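You operate a simulated robot arm through the tools that you are given. There is no shell and no other tool. Be economical: measure what you need, move in short steps, check, and stop when the job is done.

You are at the controls of a simulated robot arm. One attempt, no reset.

Task
Empty the glass and blue bowl into the steel bowl and load the tray.
Fine: glass and blue bowl go on the wooden tray.

It is judged by the outcome, as a careful person would: the job done as asked, and still so three seconds after it is handed in. It fails if anything else is knocked over, pushed out of place, dropped, spilled or broken.

Robot
A 7-joint arm with a two-finger parallel gripper, fixed in place. Base frame: the origin is at the foot of the arm, x ahead of it, y to its left, z up; the work surface is at about z = 0.9. Units: m, degrees, N and s.
With the tool pointing down near the work surface it reaches from about 0.2 to 0.74 m from the base axis. Its first joint turns from -166.0 to 166.0 degrees. Payload 1.57 kg.
The tool frame sits at the grasp point between the pads (the TCP): z along the fingers, y along the line on which they close. The tips reach 0.03 m beyond it. Largest opening 0.11 m; finger width 0.024, thickness 0.012; the body of the gripper, 0.048 by 0.112 m, starts 0.078 m behind the TCP.
Orientation is told as [roll, pitch, yaw] about the base's x, y, z axes, in that order, counted from this pose: with the fingers straight down and closing along the base's y, the tool's x points along the base's -x, its y along +y and its z along -z.

Tools
- The arm moves only by the tool drive_tool. Its argument "series" is a list of rows, each a list of 7 numbers: the shift along the base's x, y, z in units of 25 mm (1.0 is 25 mm), then the turn, a rotation vector about the base's x, y, z in units of 4 degrees (1.0 is 4 degrees), then the opening in per cent of the stroke, from 0 (shut) to 100 (fully open). In form: [[x, y, z, wx, wy, wz, grip], ...]. A call has 1 to 8 rows; each row shifts and turns the commanded pose from where the row before left it. A call with a number of a shift or a turn outside -1 to 1 is refused whole. Each row takes 0.2 s and may step no farther than 0.05 m and 8.6 degrees from the row before; otherwise, or with a gripper value out of range, the whole call is refused. A pose out of reach is approached as far as the arm can. The call stops where the force on the tool passes 50 N (or 10 N more than at its start, if that is more) or the arm is blocked; 0.2 s more then pass. The fingers move at their own pace (about 0.045 m/s each) and stop on an object; they squeeze with about 35 N. The grip force told is the motor's: it shows also when the fingers shut on nothing. Time passes only in rows, and 0.2 s behind the last, so rows that do not move let the fingers close. It gives the time, the measured TCP pose, the force on the tool (base axes), the opening and the grip force at its end, in the units of the frame above (readings bear some noise).
- Cameras (640 x 400 px; columns grow to the right, rows downward): "scene" is fixed at [0.2198, 0.4987, 1.6605]; the picture's right is [-0.66, -0.75, 0.00], its down [-0.73, 0.65, -0.20] and it looks along [0.15, -0.14, -0.98] (base axes); focal length 245 px, centre (320, 200). "wrist" rides on the gripper at [-0.036, 0, -0.08] in the tool frame; the picture's right is [0.00, -1.00, 0.00], its down [0.97, 0.00, -0.24] and it looks along [0.24, 0.00, 0.97] (tool axes); focal length 218 px, centre (320, 200).
- snapshot(camera): a new picture of that camera. It takes no simulated time.
- lift_body(by): slides the trunk up (or, below 0, down) by that many m; the arm rides with it, the base frame stays. It gives what a move gives, with no picture.
- locate(camera, pixels): for up to 12 pixels [column, row] of the newest picture of that camera ("zoom" is the newest enlarged one), the place [x, y, z] in the base frame of the surface seen there, good to about 0.003 m. It takes no simulated time.
- enlarge(camera, box): a new picture of the part [left, top, right, bottom] of that camera's present view, enlarged. It takes no simulated time.
- hand_in(): hands the job in; it is judged then, once.

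Keep the steps short. Do not move on a guess: measure, check each grasp and each placing, and mend mistakes. In all there are 80 turns and 54 pictures (those below and enlarged ones count). Leave the gripper open and the arm clear of the work at the hand-in unless told otherwise, and finish with a single line.

The tools are called after "Emit:" by a JSON object that holds its "api" and its "payload". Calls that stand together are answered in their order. drive_tool: Moves the arm, as the interface text tells. Its arguments: {"type":"object","properties":{"series":{"type":"array"}},"required":["series"]} The other tools are called the same way: lift_body (by) slides the trunk up or down; snapshot (camera) takes a picture; locate (camera, pixels) gives the place of the surface under pixels of a picture; enlarge (camera, box) takes an enlarged picture of a part of a camera's view; hand_in () hands the job in.

At the start:

```text
time: 0.0
position: [0.2904, 0.2874, 1.34]
tcp_rot: [0.1, -0.1, 0.0]
contact_force: [-0.3, 0.1, -0.4]
finger_gap: 0.1102
finger_force: 0.1
trunk travel left (down, up): [-0.525, 0.065]
```

scene: 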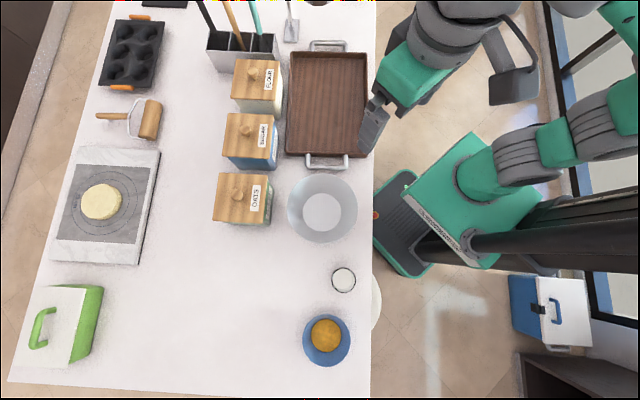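
wrist: 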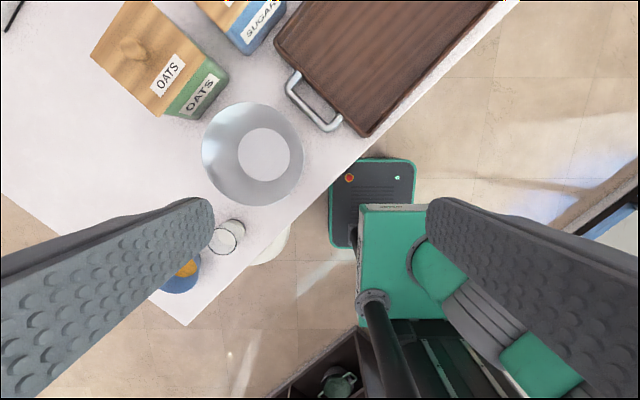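

I see the steel bowl near (322,208), the glass near (344,280), the blue bowl near (326,340) and the tray near (328,105). First I'll enlarge and measure them.

Emit:
{"api": "enlarge", "payload": {"camera": "scene", "box": [270, 160, 400, 380]}}

Emit:
{"api": "locate", "payload": {"camera": "scene", "pixels": [[322, 210], [288, 208], [357, 208], [322, 174], [322, 242], [344, 280], [344, 268], [332, 280], [356, 280], [344, 292], [344, 310], [327, 335]]}}

Emit:
{"api": "locate", "payload": {"camera": "scene", "pixels": [[302, 340], [350, 340], [326, 316], [326, 365], [294, 54], [366, 56], [288, 152], [364, 155], [328, 105], [328, 162], [328, 45], [258, 205]]}}

```text
1.82 times, centred on (335, 270) of scene
```

zoom: 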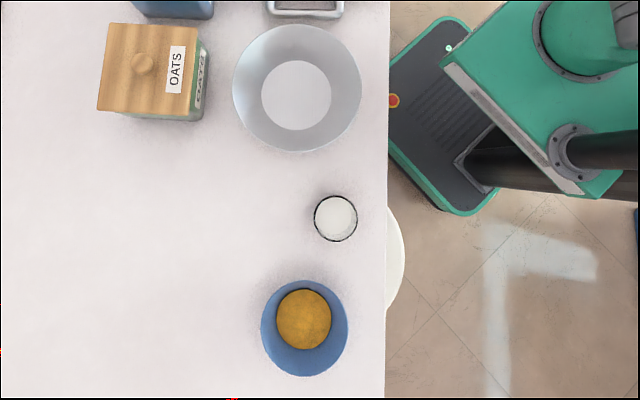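

```text
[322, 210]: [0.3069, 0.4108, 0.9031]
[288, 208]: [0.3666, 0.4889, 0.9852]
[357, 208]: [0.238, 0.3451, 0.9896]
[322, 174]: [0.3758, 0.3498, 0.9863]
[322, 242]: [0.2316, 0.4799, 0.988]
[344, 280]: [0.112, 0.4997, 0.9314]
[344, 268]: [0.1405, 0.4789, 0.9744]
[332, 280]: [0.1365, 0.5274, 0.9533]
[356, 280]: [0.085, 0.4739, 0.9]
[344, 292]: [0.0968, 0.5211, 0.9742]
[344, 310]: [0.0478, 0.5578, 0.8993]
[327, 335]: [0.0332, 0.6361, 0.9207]
```

```text
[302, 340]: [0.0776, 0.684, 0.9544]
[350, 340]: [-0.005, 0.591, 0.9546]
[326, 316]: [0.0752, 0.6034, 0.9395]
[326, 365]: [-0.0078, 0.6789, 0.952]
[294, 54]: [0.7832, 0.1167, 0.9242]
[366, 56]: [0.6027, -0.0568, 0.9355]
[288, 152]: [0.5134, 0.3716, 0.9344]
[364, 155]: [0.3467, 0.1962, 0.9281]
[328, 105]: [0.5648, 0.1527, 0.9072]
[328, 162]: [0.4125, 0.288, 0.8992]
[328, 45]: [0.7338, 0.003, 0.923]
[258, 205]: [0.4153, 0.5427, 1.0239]
```

The glass rim is at z≈0.974, centred about (0.119, 0.500), with a diameter of 0.061. The blue bowl's rim is at z≈0.954, centred about (0.036, 0.638), with a diameter of 0.124. The steel bowl is centred about (0.303, 0.416) with its rim at z≈0.987. I'll pinch the rims on the far side, so that pouring turns the mouth under the gripper. First I'll move above the glass with the fingers partly closed.

Emit:
{"api": "drive_tool", "payload": {"series": [[-0.86, 1, -0.8, 0, 0, 0, 33], [-0.86, 1, -0.8, 0, 0, 0, 33], [-0.86, 1, -0.8, 0, 0, 0, 33], [-0.86, 1, -0.8, 0, 0, 0, 33], [-0.86, 1, -0.8, 0, 0, 0, 33], [-0.86, 1, -0.8, 0, 0, 0, 33], [-0.86, 1, -0.8, 0, 0, 0, 33], [-0.86, 1, -0.8, 0, 0, 0, 33]]}}

Emit:
{"api": "snapshot", "payload": {"camera": "wrist"}}

```text
time: 1.8
position: [0.1167, 0.4871, 1.1784]
tcp_rot: [0.0, 0.0, -0.1]
contact_force: [0.2, -0.6, 0.6]
finger_gap: 0.0365
finger_force: 0.0
trunk travel left (down, up): [-0.525, 0.065]
```

```text
50 pictures are left
```

wrist: 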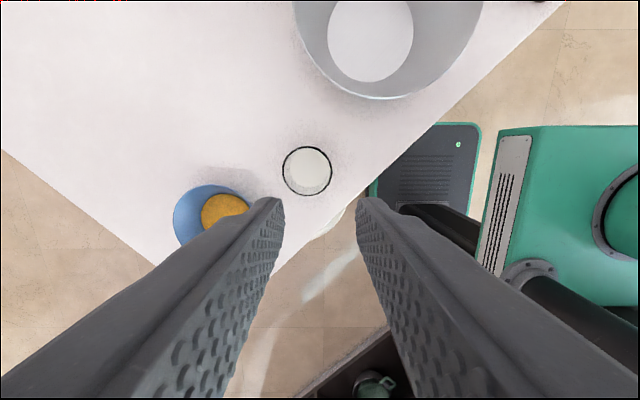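

The glass shows at (307,171) in the wrist view. I'll enlarge it and measure its rim and contents.

Emit:
{"api": "enlarge", "payload": {"camera": "wrist", "box": [265, 135, 345, 205]}}

Emit:
{"api": "enlarge", "payload": {"camera": "wrist", "box": [160, 165, 270, 250]}}

Emit:
{"api": "locate", "payload": {"camera": "wrist", "pixels": [[307, 147], [307, 195], [283, 171], [332, 171], [308, 173], [210, 185], [174, 215], [215, 191], [225, 210]]}}

```text
5.71 times, centred on (305, 170) of wrist
```

zoom: 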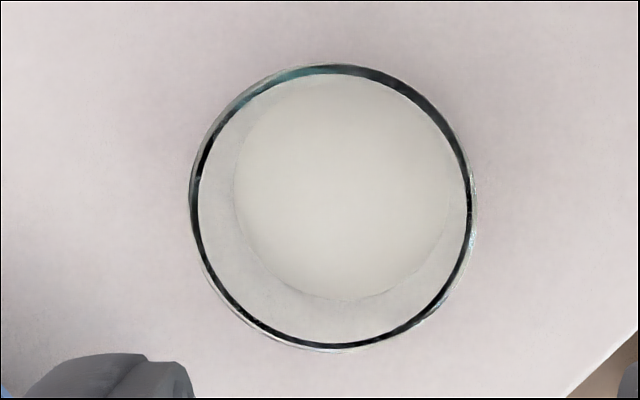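

```text
4.71 times, centred on (215, 208) of wrist
```

zoom: 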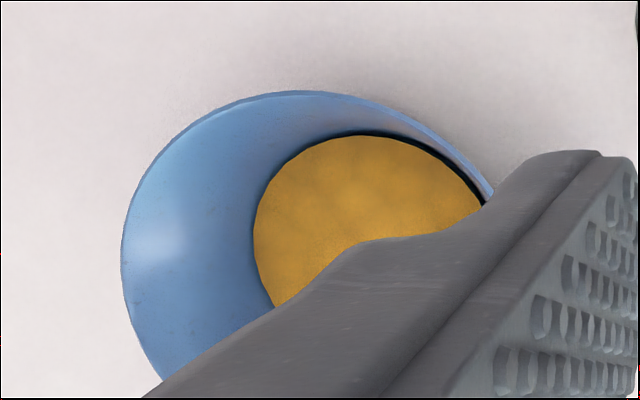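

```text
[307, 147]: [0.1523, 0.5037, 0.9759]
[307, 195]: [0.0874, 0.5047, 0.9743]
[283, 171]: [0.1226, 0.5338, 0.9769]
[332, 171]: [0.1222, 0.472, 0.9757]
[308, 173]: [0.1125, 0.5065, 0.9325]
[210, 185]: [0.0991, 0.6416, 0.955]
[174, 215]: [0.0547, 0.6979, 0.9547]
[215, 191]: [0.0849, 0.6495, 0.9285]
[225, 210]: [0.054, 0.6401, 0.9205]
```

The glass centre refines to (0.120, 0.503) with its top at 0.976 and fill at 0.932. I'll line up over the far wall at y≈0.532 and come down to just above the rim.

Emit:
{"api": "drive_tool", "payload": {"series": [[0.065, 0.9, -0.95, 0, 0, 0, 33], [0.065, 0.9, -0.95, 0, 0, 0, 33], [0, 0, -0.95, 0, 0, 0, 33], [0, 0, -0.95, 0, 0, 0, 33], [0, 0, -0.95, 0, 0, 0, 33], [0, 0, -0.95, 0, 0, 0, 33]]}}

Emit:
{"api": "snapshot", "payload": {"camera": "wrist"}}

```text
time: 3.2
position: [0.1203, 0.5313, 1.0364]
tcp_rot: [0.0, -0.1, 0.1]
contact_force: [0.0, -0.3, 0.3]
finger_gap: 0.0363
finger_force: 0.0
trunk travel left (down, up): [-0.525, 0.065]
```

```text
47 pictures are left
```

wrist: 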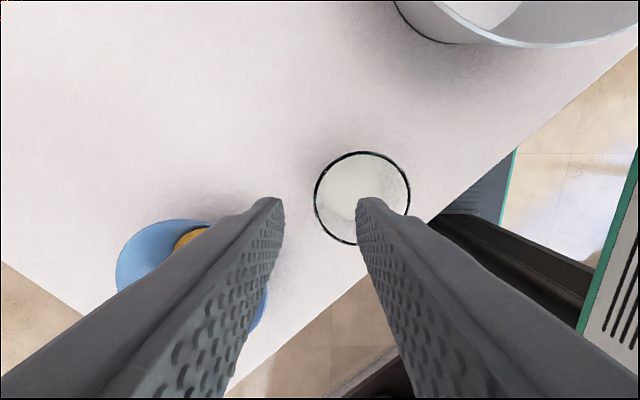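

The glass's far wall is centred between the fingers (col ~314, with the inner finger over the mouth). I'll descend to z≈0.968 and close.

Emit:
{"api": "drive_tool", "payload": {"series": [[0, 0, -0.9, 0, 0, 0, 33], [0, 0, -0.9, 0, 0, 0, 33], [0, 0, -0.9, 0, 0, 0, 33], [0, 0, 0, 0, 0, 0, 0], [0, 0, 0, 0, 0, 0, 0], [0, 0, 0, 0, 0, 0, 0]]}}

Emit:
{"api": "snapshot", "payload": {"camera": "wrist"}}

```text
time: 4.6
position: [0.1203, 0.5314, 0.9691]
tcp_rot: [0.0, 0.0, 0.0]
contact_force: [-0.5, -3.5, 7.6]
finger_gap: 0.0091
finger_force: 25.1
trunk travel left (down, up): [-0.525, 0.065]
```

```text
46 pictures are left
```

wrist: 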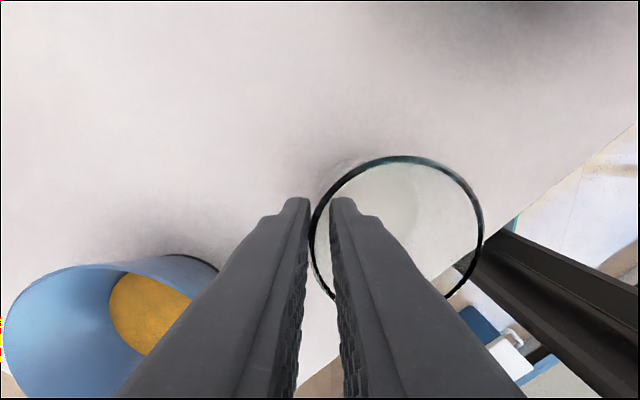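

The fingers stopped at a 9 mm gap on the wall. I'll let the grip settle and lift slowly by 2.5 cm.

Emit:
{"api": "drive_tool", "payload": {"series": [[0, 0, 0, 0, 0, 0, 0], [0, 0, 0, 0, 0, 0, 0], [0, 0, 0.3, 0, 0, 0, 0], [0, 0, 0.3, 0, 0, 0, 0], [0, 0, 0.4, 0, 0, 0, 0]]}}

Emit:
{"api": "snapshot", "payload": {"camera": "wrist"}}

```text
time: 5.8
position: [0.1216, 0.5322, 0.9931]
tcp_rot: [0.0, 0.0, 0.0]
contact_force: [0.2, -0.1, -2.8]
finger_gap: 0.0075
finger_force: 26.5
trunk travel left (down, up): [-0.525, 0.065]
```

```text
45 pictures are left
```

wrist: 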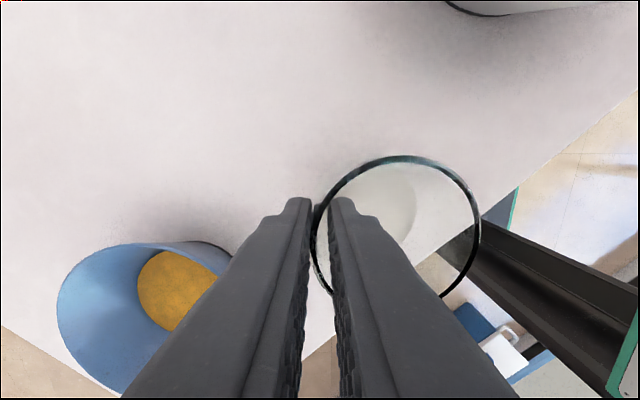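

The glass is off the table and firmly held (about 2.8 N load). I'll lift it and carry it over the steel bowl.

Emit:
{"api": "drive_tool", "payload": {"series": [[0, 0, 0.6, 0, 0, 0, 0], [0, 0, 0.9, 0, 0, 0, 0], [0, 0, 0.9, 0, 0, 0, 0], [0, 0, 0.9, 0, 0, 0, 0], [0.4, -0.25, 0.9, 0, 0, 0, 0], [0.9, -0.55, 0.6, 0, 0, 0, 0], [0.9, -0.55, 0.4, 0, 0, 0, 0], [0.9, -0.55, 0, 0, 0, 0, 0]]}}

Emit:
{"api": "drive_tool", "payload": {"series": [[0.9, -0.55, 0, 0, 0, 0, 0], [0.9, -0.55, 0, 0, 0, 0, 0], [0.9, -0.55, 0, 0, 0, 0, 0], [0.9, -0.55, 0, 0, 0, 0, 0], [0.5, -0.3, 0, 0, 0, 0, 0], [0, 0, 0, 0, 0, 0, 0]]}}

Emit:
{"api": "snapshot", "payload": {"camera": "scene"}}

```text
time: 7.6
position: [0.1991, 0.4835, 1.1262]
tcp_rot: [0.0, 0.1, -0.1]
contact_force: [-0.3, 0.4, -3.2]
finger_gap: 0.0076
finger_force: 27.0
trunk travel left (down, up): [-0.525, 0.065]
```

```text
time: 9.0
position: [0.3014, 0.4216, 1.1257]
tcp_rot: [0.0, 0.0, 0.1]
contact_force: [-0.5, -0.2, -2.8]
finger_gap: 0.0072
finger_force: 26.7
trunk travel left (down, up): [-0.525, 0.065]
```

```text
44 pictures are left
```

scene: 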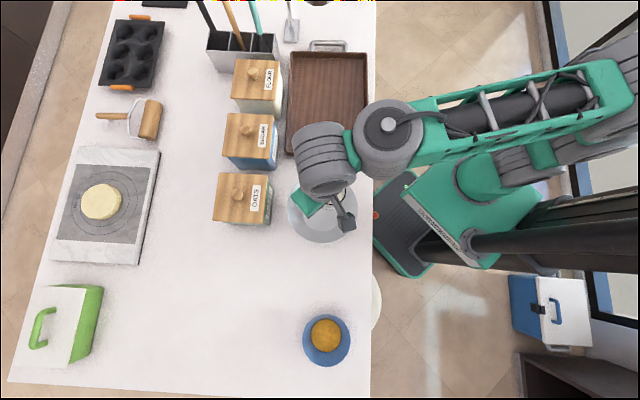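

The glass is over the steel bowl. Now I'll start tilting about +x, so the fingers swing toward +y and the mouth turns toward -y, below the gripper.

Emit:
{"api": "drive_tool", "payload": {"series": [[0, 0, 0, 1, 0, 0, 0], [0, 0, 0, 1, 0, 0, 0], [0, 0, 0, 1, 0, 0, 0], [0, 0, 0, 1, 0, 0, 0], [0, 0, 0, 1, 0, 0, 0], [0, 0, 0, 1, 0, 0, 0], [0, 0, 0, 1, 0, 0, 0], [0, 0, 0, 1, 0, 0, 0]]}}

Emit:
{"api": "snapshot", "payload": {"camera": "wrist"}}

Emit:
{"api": "snapshot", "payload": {"camera": "scene"}}

```text
time: 10.8
position: [0.3015, 0.4223, 1.1253]
tcp_rot: [32.0, -0.1, 0.0]
contact_force: [0.8, -0.3, -2.6]
finger_gap: 0.0074
finger_force: 26.4
trunk travel left (down, up): [-0.525, 0.065]
```

```text
43 pictures are left
```

wrist: 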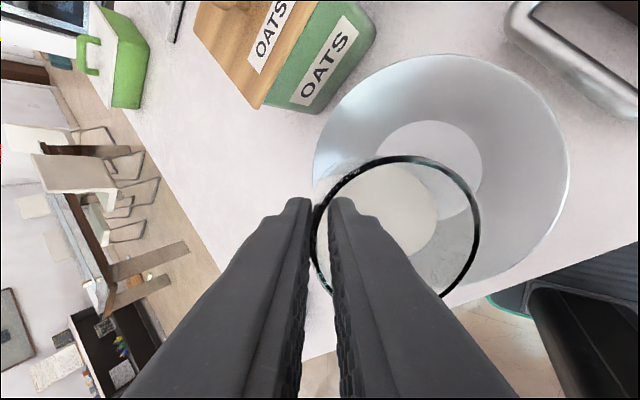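

```text
42 pictures are left
```

scene: 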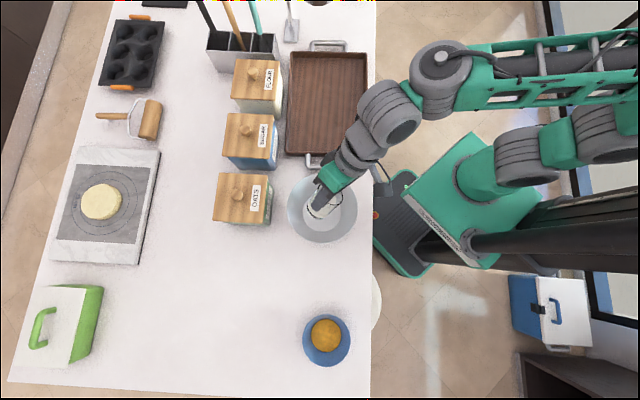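

The glass still holds its contents at 32° and the lip is well inside the bowl. I'll keep tilting to about 60°.

Emit:
{"api": "drive_tool", "payload": {"series": [[0, 0, 0, 1, 0, 0, 0], [0, 0, 0, 1, 0, 0, 0], [0, 0, 0, 1, 0, 0, 0], [0, 0, 0, 1, 0, 0, 0], [0, 0, 0, 1, 0, 0, 0], [0, 0, 0, 1, 0, 0, 0], [0, 0, 0, 1, 0, 0, 0]]}}

Emit:
{"api": "snapshot", "payload": {"camera": "wrist"}}

```text
time: 12.4
position: [0.3009, 0.4221, 1.1253]
tcp_rot: [60.0, 0.0, 0.0]
contact_force: [-0.2, -0.1, -1.3]
finger_gap: 0.0078
finger_force: 26.8
trunk travel left (down, up): [-0.525, 0.065]
```

```text
41 pictures are left
```

wrist: 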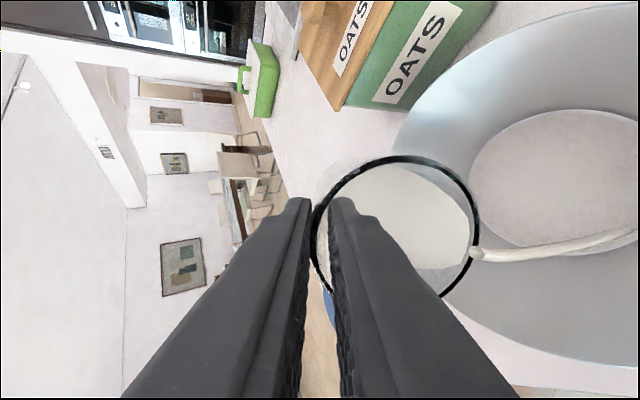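

A thin stream leaves the lip at (475,253) and lands inside the bowl. I'll pause briefly and then tilt on slowly.

Emit:
{"api": "drive_tool", "payload": {"series": [[0, 0, 0, 0, 0, 0, 0], [0, 0, 0, 0, 0, 0, 0], [0, 0, 0, 0.6, 0, 0, 0], [0, 0, 0, 0.6, 0, 0, 0], [0, 0, 0, 0.6, 0, 0, 0], [0, 0, 0, 0.6, 0, 0, 0], [0, 0, 0, 0.6, 0, 0, 0], [0, 0, 0, 0, 0, 0, 0]]}}

Emit:
{"api": "snapshot", "payload": {"camera": "wrist"}}

Emit:
{"api": "snapshot", "payload": {"camera": "scene"}}

```text
time: 14.2
position: [0.3008, 0.4208, 1.1239]
tcp_rot: [72.1, 0.0, -0.1]
contact_force: [0.3, 0.0, -2.9]
finger_gap: 0.0078
finger_force: 26.8
trunk travel left (down, up): [-0.525, 0.065]
```

```text
40 pictures are left
```

wrist: 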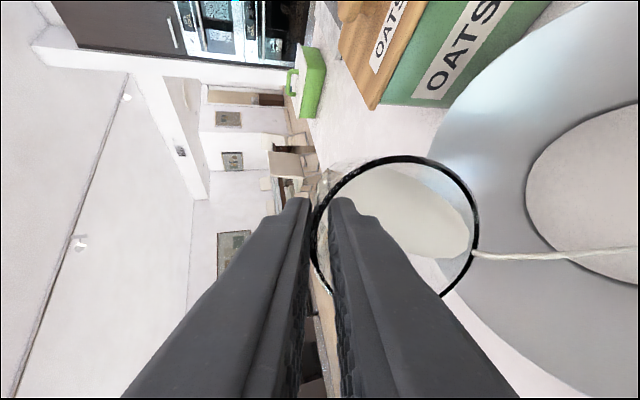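

```text
39 pictures are left
```

scene: 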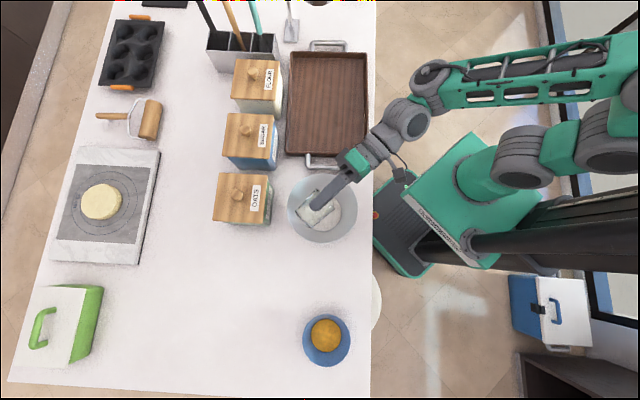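

The stream is steady and stays inside the bowl, and the arm is clear of everything. I'll keep tilting.

Emit:
{"api": "drive_tool", "payload": {"series": [[0, 0, 0, 0.6, 0, 0, 0], [0, 0, 0, 0.6, 0, 0, 0], [0, 0, 0, 0.6, 0, 0, 0], [0, 0, 0, 0.6, 0, 0, 0], [0, 0, 0, 0.6, 0, 0, 0], [0, 0, 0, 0.6, 0, 0, 0], [0, 0, 0, 0.6, 0, 0, 0], [0, 0, 0, 0.6, 0, 0, 0]]}}

Emit:
{"api": "drive_tool", "payload": {"series": [[0, 0, 0, 0.8, 0, 0, 0], [0, 0, 0, 0.8, 0, 0, 0], [0, 0, 0, 0.8, 0, 0, 0], [0, 0, 0, 0.8, 0, 0, 0], [0, 0, 0, 0.8, 0, 0, 0], [0, 0, 0, 0.8, 0, 0, 0], [0, 0, 0, 0.8, 0, 0, 0], [0, 0, 0, 0, 0, 0, 0]]}}

Emit:
{"api": "snapshot", "payload": {"camera": "wrist"}}

Emit:
{"api": "snapshot", "payload": {"camera": "scene"}}

```text
time: 16.0
position: [0.3014, 0.4218, 1.1242]
tcp_rot: [91.2, 0.0, 0.0]
contact_force: [-0.2, -0.5, -2.5]
finger_gap: 0.0077
finger_force: 26.7
trunk travel left (down, up): [-0.525, 0.065]
```

```text
time: 17.8
position: [0.295, 0.4857, 1.1706]
tcp_rot: [113.3, 0.1, -0.2]
contact_force: [0.9, -0.3, -2.6]
finger_gap: 0.0077
finger_force: 27.1
out of reach, approached as far as the arm can: row 4, 5, 6, 7
trunk travel left (down, up): [-0.525, 0.065]
```

```text
38 pictures are left
```

wrist: 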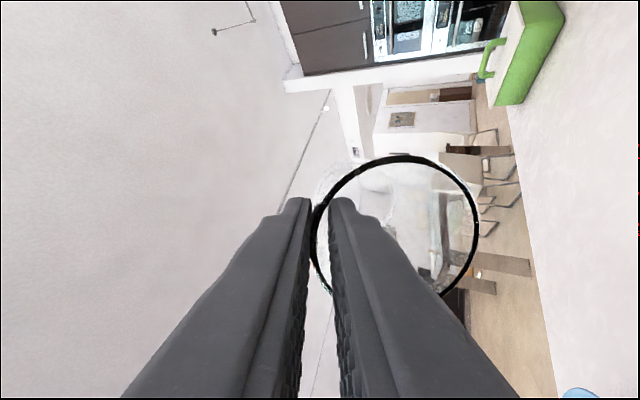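

```text
37 pictures are left
```

scene: 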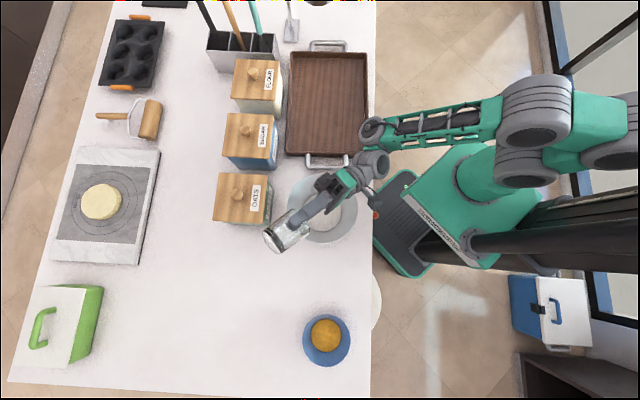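

The arm reached its limit and drifted to y=0.486. The glass looks empty. I'll check closely for any spill before going back.

Emit:
{"api": "enlarge", "payload": {"camera": "scene", "box": [240, 170, 370, 290]}}

Emit:
{"api": "enlarge", "payload": {"camera": "wrist", "box": [280, 140, 500, 310]}}

```text
3.33 times, centred on (305, 230) of scene
```

zoom: 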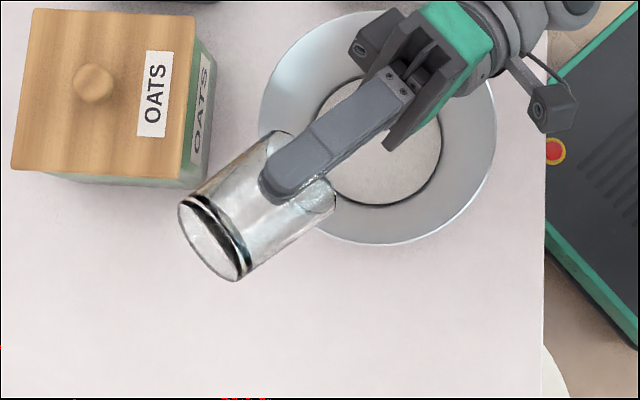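

```text
2.35 times, centred on (390, 225) of wrist
```

zoom: 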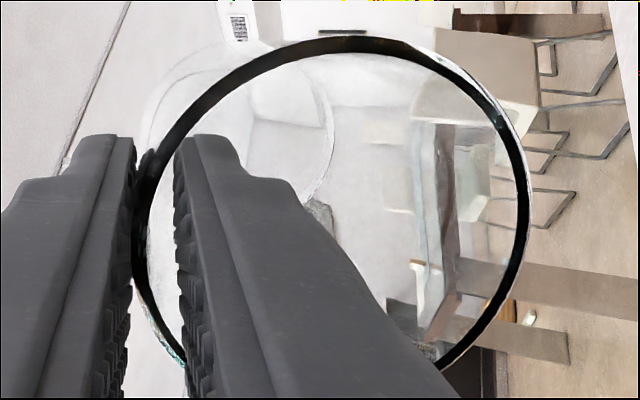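

The glass is empty and the table is clean. I'll turn the glass back upright while still over the bowl.

Emit:
{"api": "drive_tool", "payload": {"series": [[0, 0, 0, -1, 0, 0, 0], [0, 0, 0, -1, 0, 0, 0], [0, 0, 0, -1, 0, 0, 0], [0, 0, 0, -1, 0, 0, 0], [0, 0, 0, -1, 0, 0, 0], [0, 0, 0, -1, 0, 0, 0], [0, 0, 0, -1, 0, 0, 0], [0, 0, 0, -1, 0, 0, 0]]}}

Emit:
{"api": "drive_tool", "payload": {"series": [[0, 0, 0, -1, 0, 0, 0], [0, 0, 0, -1, 0, 0, 0], [0, 0, 0, -1, 0, 0, 0], [0, 0, 0, -1, 0, 0, 0], [0, 0, 0, -1, 0, 0, 0], [0, 0, 0, -1, 0, 0, 0], [0, 0, 0, -1, 0, 0, 0], [0, 0, 0, -1, 0, 0, 0]]}}

Emit:
{"api": "drive_tool", "payload": {"series": [[0, 0, 0, -1, 0, 0, 0], [0, 0, 0, -1, 0, 0, 0], [0, 0, 0, -1, 0, 0, 0], [0, 0, 0, -1, 0, 0, 0], [0, 0, 0, -1, 0, 0, 0], [0, 0, 0, -1, 0, 0, 0], [0, 0, 0, -1, 0, 0, 0], [0, 0, 0, -1, 0, 0, 0]]}}

```text
time: 19.6
position: [0.2939, 0.4858, 1.1716]
tcp_rot: [81.4, 0.0, 0.0]
contact_force: [0.3, 1.1, -2.3]
finger_gap: 0.0076
finger_force: 26.9
trunk travel left (down, up): [-0.525, 0.065]
```

```text
time: 21.4
position: [0.2934, 0.4861, 1.1704]
tcp_rot: [49.5, 0.0, 0.0]
contact_force: [-0.1, 1.1, -2.8]
finger_gap: 0.0075
finger_force: 27.1
trunk travel left (down, up): [-0.525, 0.065]
```

```text
time: 23.2
position: [0.2951, 0.4867, 1.1705]
tcp_rot: [17.5, 0.0, -0.1]
contact_force: [-0.3, 0.3, -2.9]
finger_gap: 0.0076
finger_force: 26.6
trunk travel left (down, up): [-0.525, 0.065]
```

Commands now continue from the actual pose. I'll finish levelling the glass and carry it at z≈1.17 to above the tray's far end.

Emit:
{"api": "drive_tool", "payload": {"series": [[0.9, -0.98, 0, -1, 0, 0, 0], [0.9, -0.98, 0, -1, 0, 0, 0], [0.9, -0.98, 0, -1, 0, 0, 0], [0.9, -0.98, 0, -1, 0, 0, 0], [0.9, -0.98, 0, -0.38, 0, 0, 0], [0.9, -0.98, 0, 0, 0, 0, 0], [0.9, -0.98, 0, 0, 0, 0, 0], [0.9, -0.98, 0, 0, 0, 0, 0]]}}

Emit:
{"api": "drive_tool", "payload": {"series": [[0.9, -0.98, 0, 0, 0, 0, 0], [0.9, -0.98, 0, 0, 0, 0, 0], [0.9, -0.98, 0, 0, 0, 0, 0], [0.9, -0.98, 0, 0, 0, 0, 0], [0.9, -0.98, -0.4, 0, 0, 0, 0], [0.9, -0.98, -0.8, 0, 0, 0, 0], [0.9, -0.98, -0.8, 0, 0, 0, 0], [0, 0, 0, 0, 0, 0, 0]]}}

Emit:
{"api": "snapshot", "payload": {"camera": "wrist"}}

Emit:
{"api": "snapshot", "payload": {"camera": "scene"}}

```text
time: 25.0
position: [0.4748, 0.2894, 1.171]
tcp_rot: [0.1, 0.0, 0.1]
contact_force: [0.3, 0.4, -0.4]
finger_gap: 0.0077
finger_force: 27.0
trunk travel left (down, up): [-0.525, 0.065]
```

```text
time: 26.8
position: [0.6329, 0.1174, 1.1219]
tcp_rot: [0.1, 0.0, 0.1]
contact_force: [-0.2, -0.3, -2.3]
finger_gap: 0.0078
finger_force: 26.6
trunk travel left (down, up): [-0.525, 0.065]
```

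```text
34 pictures are left
```

wrist: 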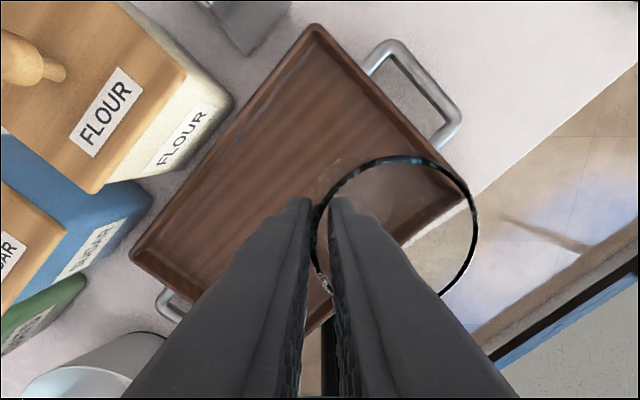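

```text
33 pictures are left
```

scene: 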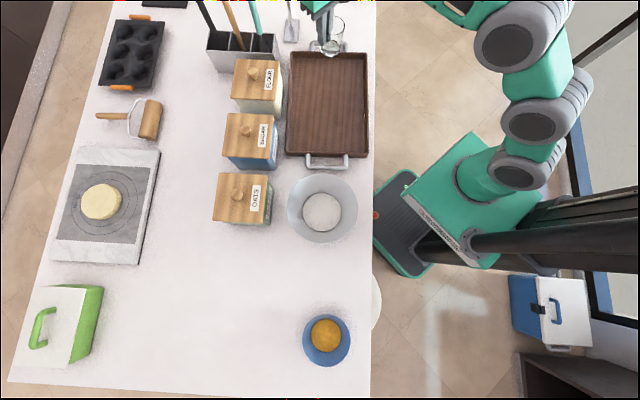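

The glass is above the tray's far part. I'll measure the tray's edges from here.

Emit:
{"api": "locate", "payload": {"camera": "wrist", "pixels": [[316, 26], [460, 198], [133, 248], [316, 45], [430, 165], [150, 245], [240, 240], [290, 150], [400, 75], [180, 80], [140, 200], [200, 130]]}}

Emit:
{"api": "locate", "payload": {"camera": "scene", "pixels": [[292, 60], [362, 60], [292, 150], [360, 150], [328, 105], [296, 65], [354, 146], [296, 146]]}}

```text
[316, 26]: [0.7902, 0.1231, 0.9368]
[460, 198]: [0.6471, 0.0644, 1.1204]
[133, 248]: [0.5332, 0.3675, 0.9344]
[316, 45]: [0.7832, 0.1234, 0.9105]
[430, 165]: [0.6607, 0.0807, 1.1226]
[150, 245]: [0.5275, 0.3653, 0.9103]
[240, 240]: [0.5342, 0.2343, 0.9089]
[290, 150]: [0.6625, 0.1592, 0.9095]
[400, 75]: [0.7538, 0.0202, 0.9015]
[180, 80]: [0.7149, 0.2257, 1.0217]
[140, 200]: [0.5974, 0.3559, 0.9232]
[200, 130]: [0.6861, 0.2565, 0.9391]
```

```text
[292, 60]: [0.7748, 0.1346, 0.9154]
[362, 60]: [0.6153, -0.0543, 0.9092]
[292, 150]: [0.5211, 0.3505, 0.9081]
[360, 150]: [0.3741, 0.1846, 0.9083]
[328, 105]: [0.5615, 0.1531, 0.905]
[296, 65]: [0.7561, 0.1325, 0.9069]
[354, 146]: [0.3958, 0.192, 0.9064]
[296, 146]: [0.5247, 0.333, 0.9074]
```

The tray floor is at z≈0.908 and the spot below the glass, (0.633, 0.087), is well inside it. I'll lower to just above the floor.

Emit:
{"api": "drive_tool", "payload": {"series": [[0, 0, -0.9, 0, 0, 0, 0], [0, 0, -0.9, 0, 0, 0, 0], [0, 0, -0.9, 0, 0, 0, 0], [0, 0, -0.9, 0, 0, 0, 0], [0, 0, -0.9, 0, 0, 0, 0], [0, 0, -0.7, 0, 0, 0, 0], [0, 0, -0.3, 0, 0, 0, 0], [0, 0, 0, 0, 0, 0, 0]]}}

Emit:
{"api": "drive_tool", "payload": {"series": [[0, 0, -0.12, 0, 0, 0, 0], [0, 0, 0, 0, 0, 0, 0]]}}

Emit:
{"api": "snapshot", "payload": {"camera": "wrist"}}

```text
time: 28.6
position: [0.6314, 0.1182, 0.9831]
tcp_rot: [0.2, 0.0, 0.0]
contact_force: [-0.2, -0.3, -2.0]
finger_gap: 0.0077
finger_force: 27.1
trunk travel left (down, up): [-0.525, 0.065]
```

```text
time: 29.2
position: [0.6317, 0.1178, 0.9819]
tcp_rot: [0.1, -0.2, -0.1]
contact_force: [-0.2, 0.2, 5.4]
finger_gap: 0.0077
finger_force: 26.8
trunk travel left (down, up): [-0.525, 0.065]
```

```text
32 pictures are left
```

wrist: 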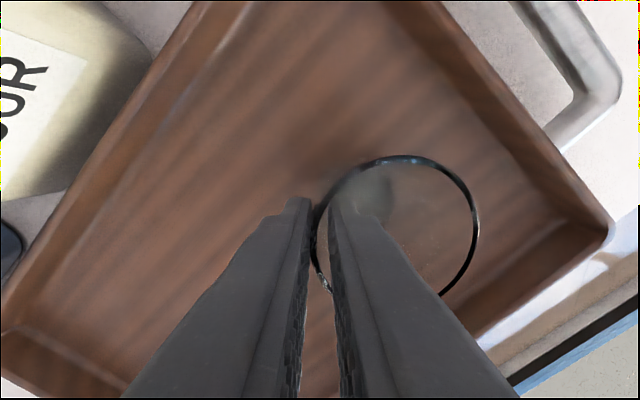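

The glass touches the tray floor: the reading went from -2 N to +5.4 N. I'll open partly and rise.

Emit:
{"api": "drive_tool", "payload": {"series": [[0, 0, 0, 0, 0, 0, 15], [0, 0, 0, 0, 0, 0, 28], [0, 0, 0, 0, 0, 0, 28], [0, 0, 0.4, 0, 0, 0, 28], [0, 0, 0.8, 0, 0, 0, 28], [0, 0, 1, 0, 0, 0, 28], [0, 0, 1, 0, 0, 0, 28], [0, 0, 1, 0, 0, 0, 28]]}}

Emit:
{"api": "snapshot", "payload": {"camera": "wrist"}}

```text
time: 31.0
position: [0.6315, 0.1181, 1.0856]
tcp_rot: [-0.1, 0.0, 0.0]
contact_force: [0.4, -0.4, 0.1]
finger_gap: 0.0307
finger_force: 0.0
trunk travel left (down, up): [-0.525, 0.065]
```

```text
31 pictures are left
```

wrist: 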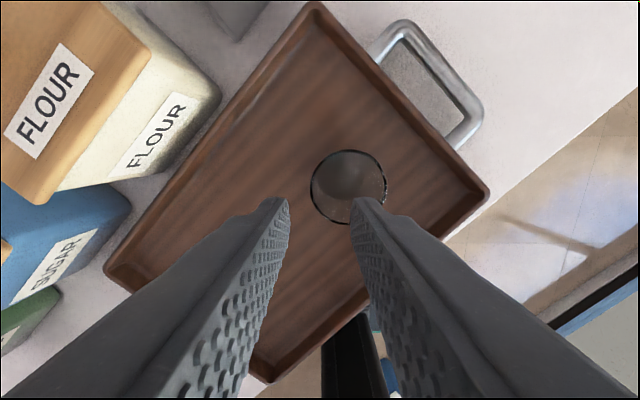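

The glass stands upright on the tray. Next I'll travel to the blue bowl at z≈1.16, yawing by +90° so I can pinch its -x rim.

Emit:
{"api": "drive_tool", "payload": {"series": [[-0.975, 0.77, 1, 0, 0, 0.833, 40], [-0.975, 0.77, 1, 0, 0, 0.833, 40], [-0.975, 0.77, 1, 0, 0, 0.833, 40], [-0.975, 0.77, 0, 0, 0, 0.833, 40], [-0.975, 0.77, 0, 0, 0, 0.833, 40], [-0.975, 0.77, 0, 0, 0, 0.833, 40], [-0.975, 0.77, 0, 0, 0, 0.833, 40], [-0.975, 0.77, 0, 0, 0, 0.833, 40]]}}

Emit:
{"api": "drive_tool", "payload": {"series": [[-0.975, 0.77, 0, 0, 0, 0.833, 40], [-0.975, 0.77, 0, 0, 0, 0.833, 40], [-0.975, 0.77, 0, 0, 0, 0.833, 40], [-0.975, 0.77, 0, 0, 0, 0.833, 40], [-0.975, 0.77, 0, 0, 0, 0.833, 40], [-0.975, 0.77, 0, 0, 0, 0.833, 40], [-0.975, 0.77, 0, 0, 0, 0.833, 40], [-0.975, 0.77, 0, 0, 0, 0.833, 40]]}}

Emit:
{"api": "drive_tool", "payload": {"series": [[-0.975, 0.77, 0, 0, 0, 0.833, 40], [-0.975, 0.77, 0, 0, 0, 0.833, 40], [-0.975, 0.77, 0, 0, 0, 0.833, 40], [-0.975, 0.77, 0, 0, 0, 0.833, 40], [-0.975, 0.77, 0, 0, 0, 0.833, 40], [-0.975, 0.77, 0, 0, 0, 0.833, 40], [-0.975, 0.77, 0, 0, 0, 0.833, 40], [-0.975, 0.77, 0, 0, 0, 0.833, 40]]}}

```text
time: 32.8
position: [0.4363, 0.2712, 1.1613]
tcp_rot: [0.1, 0.0, 26.7]
contact_force: [-0.6, 0.5, 0.6]
finger_gap: 0.0442
finger_force: 0.0
trunk travel left (down, up): [-0.525, 0.065]
```

```text
time: 34.6
position: [0.2422, 0.4261, 1.1612]
tcp_rot: [0.0, -0.1, 53.4]
contact_force: [-0.8, -0.2, 0.4]
finger_gap: 0.0441
finger_force: 0.0
trunk travel left (down, up): [-0.525, 0.065]
```

```text
time: 36.4
position: [0.0443, 0.5787, 1.1604]
tcp_rot: [0.2, 0.1, 80.0]
contact_force: [-0.5, 0.5, 0.4]
finger_gap: 0.0441
finger_force: 0.1
trunk travel left (down, up): [-0.525, 0.065]
```

I'm nearly above the bowl. I'll finish the alignment, tilt 18° to match the wall slope, and drop to z≈1.04.

Emit:
{"api": "drive_tool", "payload": {"series": [[-0.92, 0.79, 0, 0, 0, 0.833, 40], [-0.92, 0.79, 0, 0, 0, 0.833, 40], [-0.92, 0.79, 0, 0, 0, 0.833, 40], [0, 0, -0.96, 0, -0.9, 0, 40], [0, 0, -0.96, 0, -0.9, 0, 40], [0, 0, -0.96, 0, -0.9, 0, 40], [0, 0, -0.96, 0, -0.9, 0, 40], [0, 0, -0.96, 0, -0.9, 0, 40]]}}

Emit:
{"api": "snapshot", "payload": {"camera": "wrist"}}

Emit:
{"api": "snapshot", "payload": {"camera": "scene"}}

```text
time: 38.2
position: [-0.0216, 0.6241, 1.0334]
tcp_rot: [-18.0, -0.1, 89.9]
contact_force: [-0.8, 0.5, -1.3]
finger_gap: 0.0441
finger_force: 0.1
out of reach, approached as far as the arm can: row 3, 5
trunk travel left (down, up): [-0.525, 0.065]
```

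```text
30 pictures are left
```

wrist: 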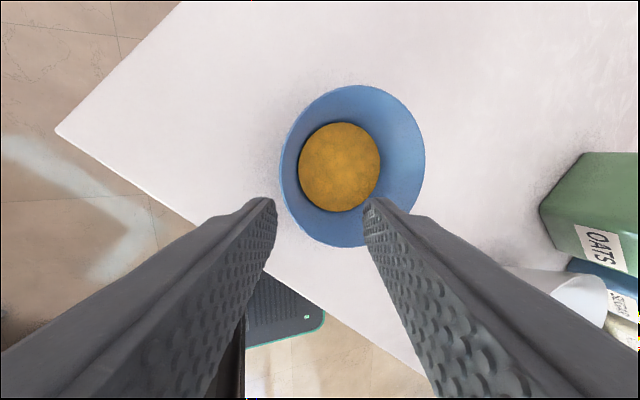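

```text
29 pictures are left
```

scene: 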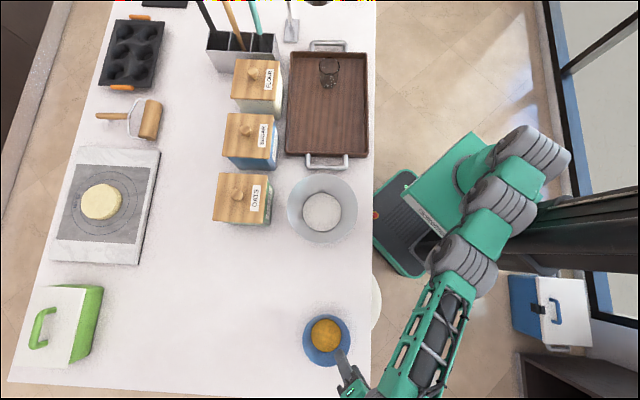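

The arm stopped about 14 mm short in y because of reach. Now that it's lower I'll try the remaining shift and check.

Emit:
{"api": "drive_tool", "payload": {"series": [[-0.06, 0.25, -0.3, 0, 0, 0, 40], [-0.06, 0.25, -0.3, 0, 0, 0, 40], [0, 0, 0, 0, 0, 0, 40]]}}

Emit:
{"api": "enlarge", "payload": {"camera": "wrist", "box": [240, 60, 460, 260]}}

```text
time: 39.0
position: [-0.0262, 0.6237, 1.0179]
tcp_rot: [-17.9, -0.1, 90.0]
contact_force: [0.1, 0.3, 0.0]
finger_gap: 0.0441
finger_force: 0.1
out of reach, approached as far as the arm can: row 1, 2
trunk travel left (down, up): [-0.525, 0.065]
```

```text
2.00 times, centred on (350, 160) of wrist
```

zoom: 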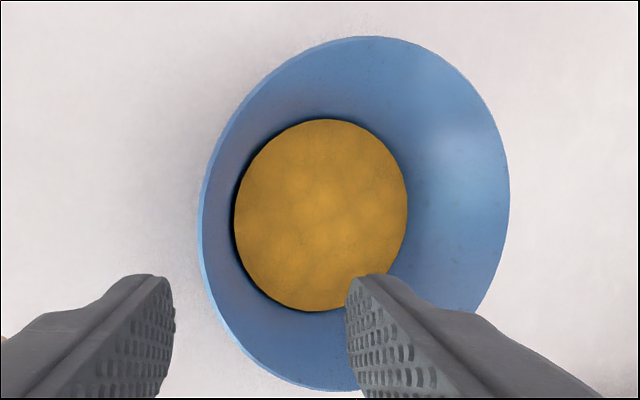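

y is limited to 0.624, so I'll pinch at that rim point and yaw 13° to stay square to the wall. Then I'll descend to z≈0.963.

Emit:
{"api": "drive_tool", "payload": {"series": [[0.03, 0, 0, 0, 0, 0.83, 40], [0.03, 0, 0, 0, 0, 0.83, 40], [0.03, 0, 0, 0, 0, 0.83, 40], [0.03, 0, 0, 0, 0, 0.83, 40], [0, 0, -0.7, 0, 0, 0, 40], [0, 0, -0.7, 0, 0, 0, 40], [0, 0, 0, 0, 0, 0, 40]]}}

Emit:
{"api": "snapshot", "payload": {"camera": "wrist"}}

```text
time: 40.6
position: [-0.0225, 0.6248, 0.9827]
tcp_rot: [-18.0, 0.0, 103.2]
contact_force: [0.9, 0.3, 0.4]
finger_gap: 0.0441
finger_force: 0.1
trunk travel left (down, up): [-0.525, 0.065]
```

```text
27 pictures are left
```

wrist: 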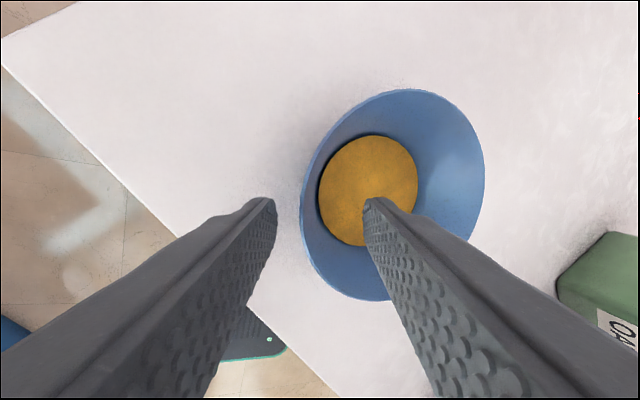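

The wall is between the fingers (rim edge at col ~305). I'll go the last 18 mm down and close.

Emit:
{"api": "drive_tool", "payload": {"series": [[0, 0, -0.35, 0, 0, 0, 40], [0, 0, -0.35, 0, 0, 0, 40], [0, 0, 0, 0, 0, 0, 15], [0, 0, 0, 0, 0, 0, 0], [0, 0, 0, 0, 0, 0, 0], [0, 0, 0, 0, 0, 0, 0], [0, 0, 0, 0, 0, 0, 0]]}}

Emit:
{"api": "snapshot", "payload": {"camera": "wrist"}}

```text
time: 42.2
position: [-0.0226, 0.6245, 0.9653]
tcp_rot: [-17.9, 0.0, 103.2]
contact_force: [3.3, 1.9, 7.0]
finger_gap: 0.0035
finger_force: 24.4
trunk travel left (down, up): [-0.525, 0.065]
```

```text
26 pictures are left
```

wrist: 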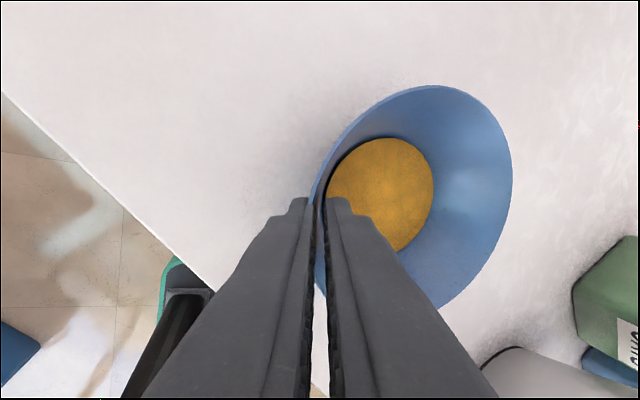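

The pinch is firm with a gap of 3.5 mm. I'll lift slowly and check the bowl stays level.

Emit:
{"api": "drive_tool", "payload": {"series": [[0, 0, 0.2, 0, 0, 0, 0], [0, 0, 0.3, 0, 0, 0, 0], [0, 0, 0.5, 0, 0, 0, 0], [0, 0, 0.7, 0, 0, 0, 0], [0, 0, 0.9, 0, 0, 0, 0]]}}

Emit:
{"api": "snapshot", "payload": {"camera": "wrist"}}

```text
time: 43.4
position: [-0.0227, 0.6241, 1.031]
tcp_rot: [-17.9, 0.1, 103.4]
contact_force: [0.7, -1.2, -2.5]
finger_gap: 0.0026
finger_force: 23.3
trunk travel left (down, up): [-0.525, 0.065]
```

```text
25 pictures are left
```

wrist: 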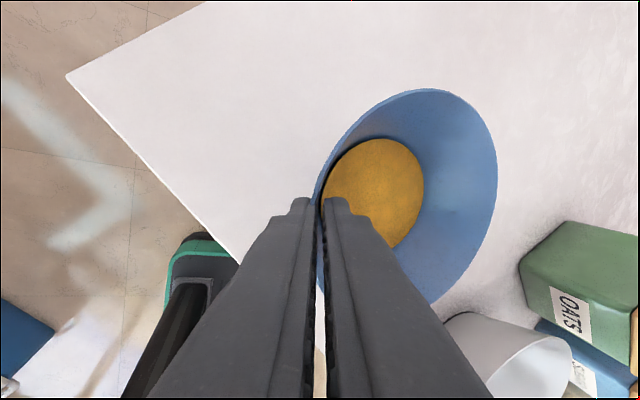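

The bowl is held and its contents are undisturbed. I'll raise it and carry it to the steel bowl, yawing -58° so the pour points away from the jars.

Emit:
{"api": "drive_tool", "payload": {"series": [[0, 0, 0.9, 0, 0, 0, 0], [0, 0, 0.9, 0, 0, 0, 0], [0.4, -0.2, 0.9, 0, 0, -0.4, 0], [0.8, -0.45, 0.9, 0, 0, -0.8, 0], [0.9, -0.55, 0.8, 0, 0, -1, 0], [0.9, -0.55, 0.6, 0, 0, -1, 0], [0.9, -0.55, 0.4, 0, 0, -1, 0], [0.9, -0.55, 0, 0, 0, -1, 0]]}}

Emit:
{"api": "drive_tool", "payload": {"series": [[0.9, -0.52, 0, 0, 0, -1, 0], [0.9, -0.52, 0, 0, 0, -1, 0], [0.9, -0.52, 0, 0, 0, -1, 0], [0.9, -0.52, 0, 0, 0, -1, 0], [0.9, -0.52, 0, 0, 0, -1, 0], [0.9, -0.52, 0, 0, 0, -1, 0], [0.6, -0.4, 0, 0, 0, -1, 0], [0.2, -0.1, 0, 0, 0, -1, 0]]}}

Emit:
{"api": "snapshot", "payload": {"camera": "wrist"}}

Emit:
{"api": "snapshot", "payload": {"camera": "scene"}}

```text
time: 45.2
position: [0.0984, 0.5518, 1.1656]
tcp_rot: [-17.9, 0.0, 82.3]
contact_force: [-0.3, 0.3, -2.9]
finger_gap: 0.0024
finger_force: 23.6
trunk travel left (down, up): [-0.525, 0.065]
```

```text
time: 47.0
position: [0.2529, 0.4634, 1.1651]
tcp_rot: [-17.9, 0.1, 50.4]
contact_force: [-0.4, -0.4, -2.7]
finger_gap: 0.0024
finger_force: 23.8
trunk travel left (down, up): [-0.525, 0.065]
```

```text
24 pictures are left
```

wrist: 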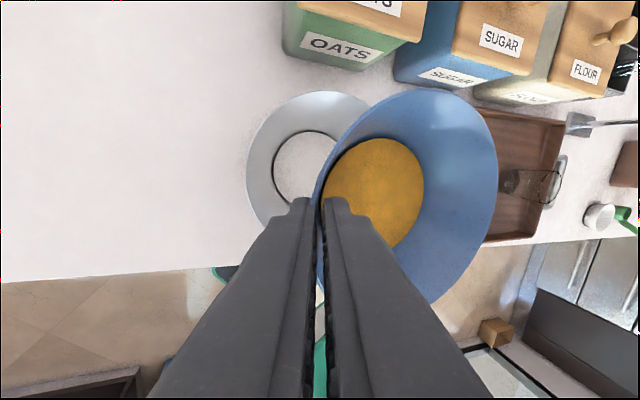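

```text
23 pictures are left
```

scene: 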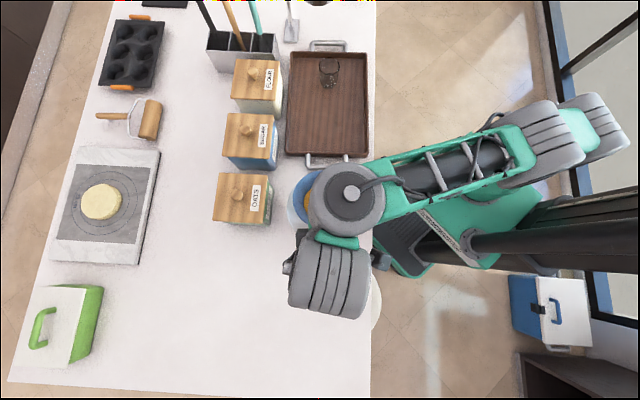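

The blue bowl is over the steel bowl, pinched on its h≈140° side. I'll start tilting about the axis (0.64, 0.77), 35° first.

Emit:
{"api": "drive_tool", "payload": {"series": [[0, 0, 0, 0.64, 0.77, 0, 0], [0, 0, 0, 0.8, 0.967, 0, 0], [0, 0, 0, 0.8, 0.967, 0, 0], [0, 0, 0, 0.8, 0.967, 0, 0], [0, 0, 0, 0.8, 0.967, 0, 0], [0, 0, 0, 0.8, 0.967, 0, 0], [0, 0, 0, 0.64, 0.77, 0, 0]]}}

Emit:
{"api": "snapshot", "payload": {"camera": "wrist"}}

Emit:
{"api": "snapshot", "payload": {"camera": "scene"}}

```text
time: 48.6
position: [0.2522, 0.4636, 1.1645]
tcp_rot: [15.3, 0.0, 50.3]
contact_force: [-0.2, -0.3, -1.7]
finger_gap: 0.0023
finger_force: 24.5
trunk travel left (down, up): [-0.525, 0.065]
```

```text
22 pictures are left
```

wrist: 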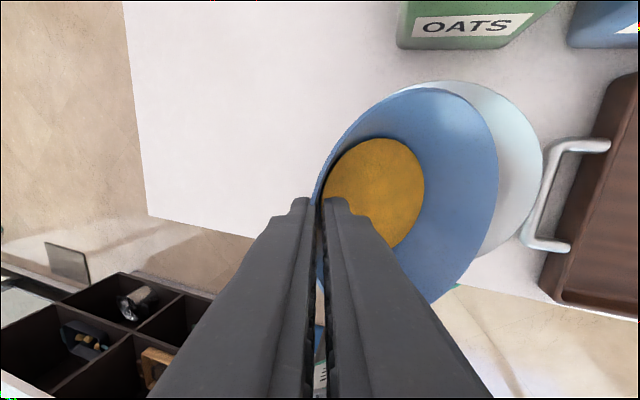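

```text
21 pictures are left
```

scene: 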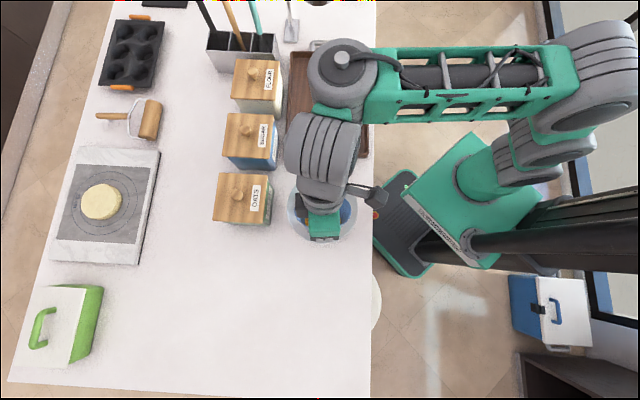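

The contents haven't moved yet at about 33°. I'll tilt on to about 55°, easing back slightly so the lip stays inside the bowl.

Emit:
{"api": "drive_tool", "payload": {"series": [[-0.15, 0.13, 0, 0.5, 0.6, 0, 0], [-0.15, 0.13, 0, 0.5, 0.6, 0, 0], [-0.15, 0.13, 0, 0.5, 0.6, 0, 0], [-0.15, 0.13, 0, 0.5, 0.6, 0, 0], [0, 0, 0, 0.5, 0.6, 0, 0], [0, 0, 0, 0.5, 0.6, 0, 0], [0, 0, 0, 0.5, 0.6, 0, 0]]}}

Emit:
{"api": "snapshot", "payload": {"camera": "wrist"}}

```text
time: 50.2
position: [0.2373, 0.4759, 1.1645]
tcp_rot: [37.1, 0.0, 50.3]
contact_force: [-0.5, 0.9, -2.7]
finger_gap: 0.0022
finger_force: 23.2
trunk travel left (down, up): [-0.525, 0.065]
```

```text
20 pictures are left
```

wrist: 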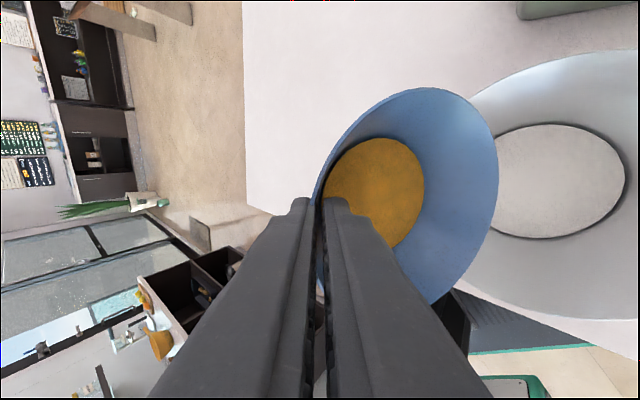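

It's still holding at 55°, with the lip inside the steel bowl's outline. I'll go on to about 77°, following the lip.

Emit:
{"api": "drive_tool", "payload": {"series": [[0.13, -0.11, 0, 0.5, 0.6, 0, 0], [0.13, -0.11, 0, 0.5, 0.6, 0, 0], [0.13, -0.11, 0, 0.5, 0.6, 0, 0], [0.13, -0.11, 0, 0.5, 0.6, 0, 0], [0.13, -0.11, 0, 0.5, 0.6, 0, 0], [0.13, -0.11, 0, 0.5, 0.6, 0, 0], [0.13, -0.11, 0, 0.5, 0.6, 0, 0]]}}

Emit:
{"api": "snapshot", "payload": {"camera": "wrist"}}

```text
time: 51.8
position: [0.2324, 0.445, 1.1282]
tcp_rot: [55.8, -0.2, 50.3]
contact_force: [-0.7, 0.9, -2.6]
finger_gap: 0.0023
finger_force: 24.0
out of reach, approached as far as the arm can: row 3, 4, 5, 6, 7
trunk travel left (down, up): [-0.525, 0.065]
```

```text
19 pictures are left
```

wrist: 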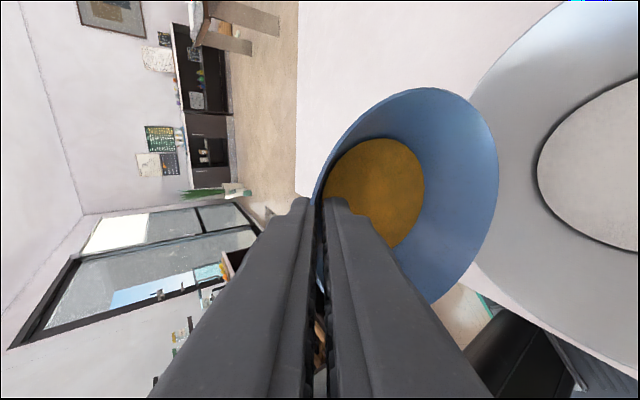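

The arm hit a limit here: x, y and z drifted, but nothing moved in the bowl and the lip is still above the steel bowl. The earlier pour along +y went past 90°, so I'll yaw the tool toward that direction at the present tilt while recentring.

Emit:
{"api": "drive_tool", "payload": {"series": [[0.1, 0, 0.1, 0, 0, -1, 0], [0.2, 0, 0.2, 0, 0, -1, 0], [0.25, 0, 0.25, 0, 0, -1, 0], [0.25, 0, 0.25, 0, 0, -1, 0], [0.25, 0, 0.25, 0, 0, -1, 0], [0.25, 0, 0.25, 0, 0, -1, 0], [0.25, 0, 0.25, 0, 0, -1, 0], [0.25, 0, 0.25, 0, 0, -1, 0]]}}

Emit:
{"api": "snapshot", "payload": {"camera": "scene"}}

```text
time: 53.6
position: [0.2765, 0.444, 1.1728]
tcp_rot: [55.9, -0.2, 18.2]
contact_force: [0.2, -0.8, -2.3]
finger_gap: 0.0022
finger_force: 24.3
trunk travel left (down, up): [-0.525, 0.065]
```

```text
18 pictures are left
```

scene: 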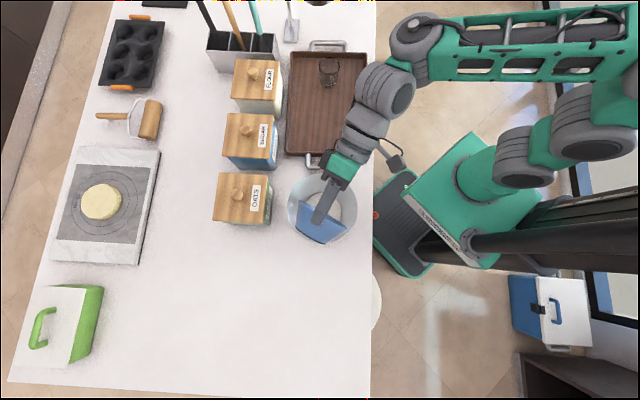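

That freed the arm. I'll continue tilting about the axis (0.95, 0.31) to about 96°.

Emit:
{"api": "drive_tool", "payload": {"series": [[0.05, -0.1, 0, 0.76, 0.25, 0, 0], [0.05, -0.1, 0, 0.76, 0.25, 0, 0], [0.05, -0.1, 0, 0.76, 0.25, 0, 0], [0.05, -0.1, 0, 0.76, 0.25, 0, 0], [0.05, -0.1, 0, 0.76, 0.25, 0, 0], [0.05, -0.1, 0, 0.76, 0.25, 0, 0], [0.05, -0.1, 0, 0.76, 0.25, 0, 0]]}}

Emit:
{"api": "snapshot", "payload": {"camera": "wrist"}}

```text
time: 55.2
position: [0.2856, 0.4271, 1.1729]
tcp_rot: [78.2, -0.3, 18.2]
contact_force: [0.0, -0.6, -2.2]
finger_gap: 0.0023
finger_force: 23.9
trunk travel left (down, up): [-0.525, 0.065]
```

```text
17 pictures are left
```

wrist: 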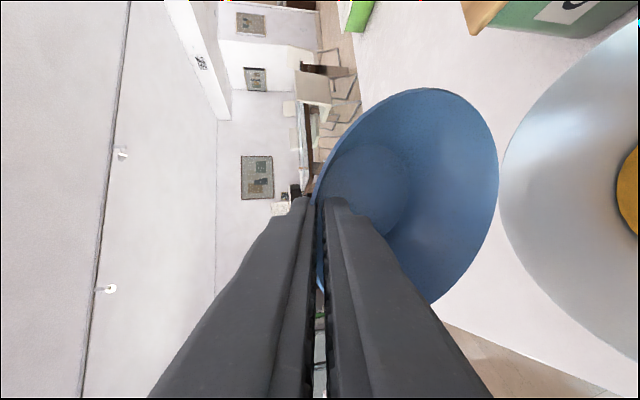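

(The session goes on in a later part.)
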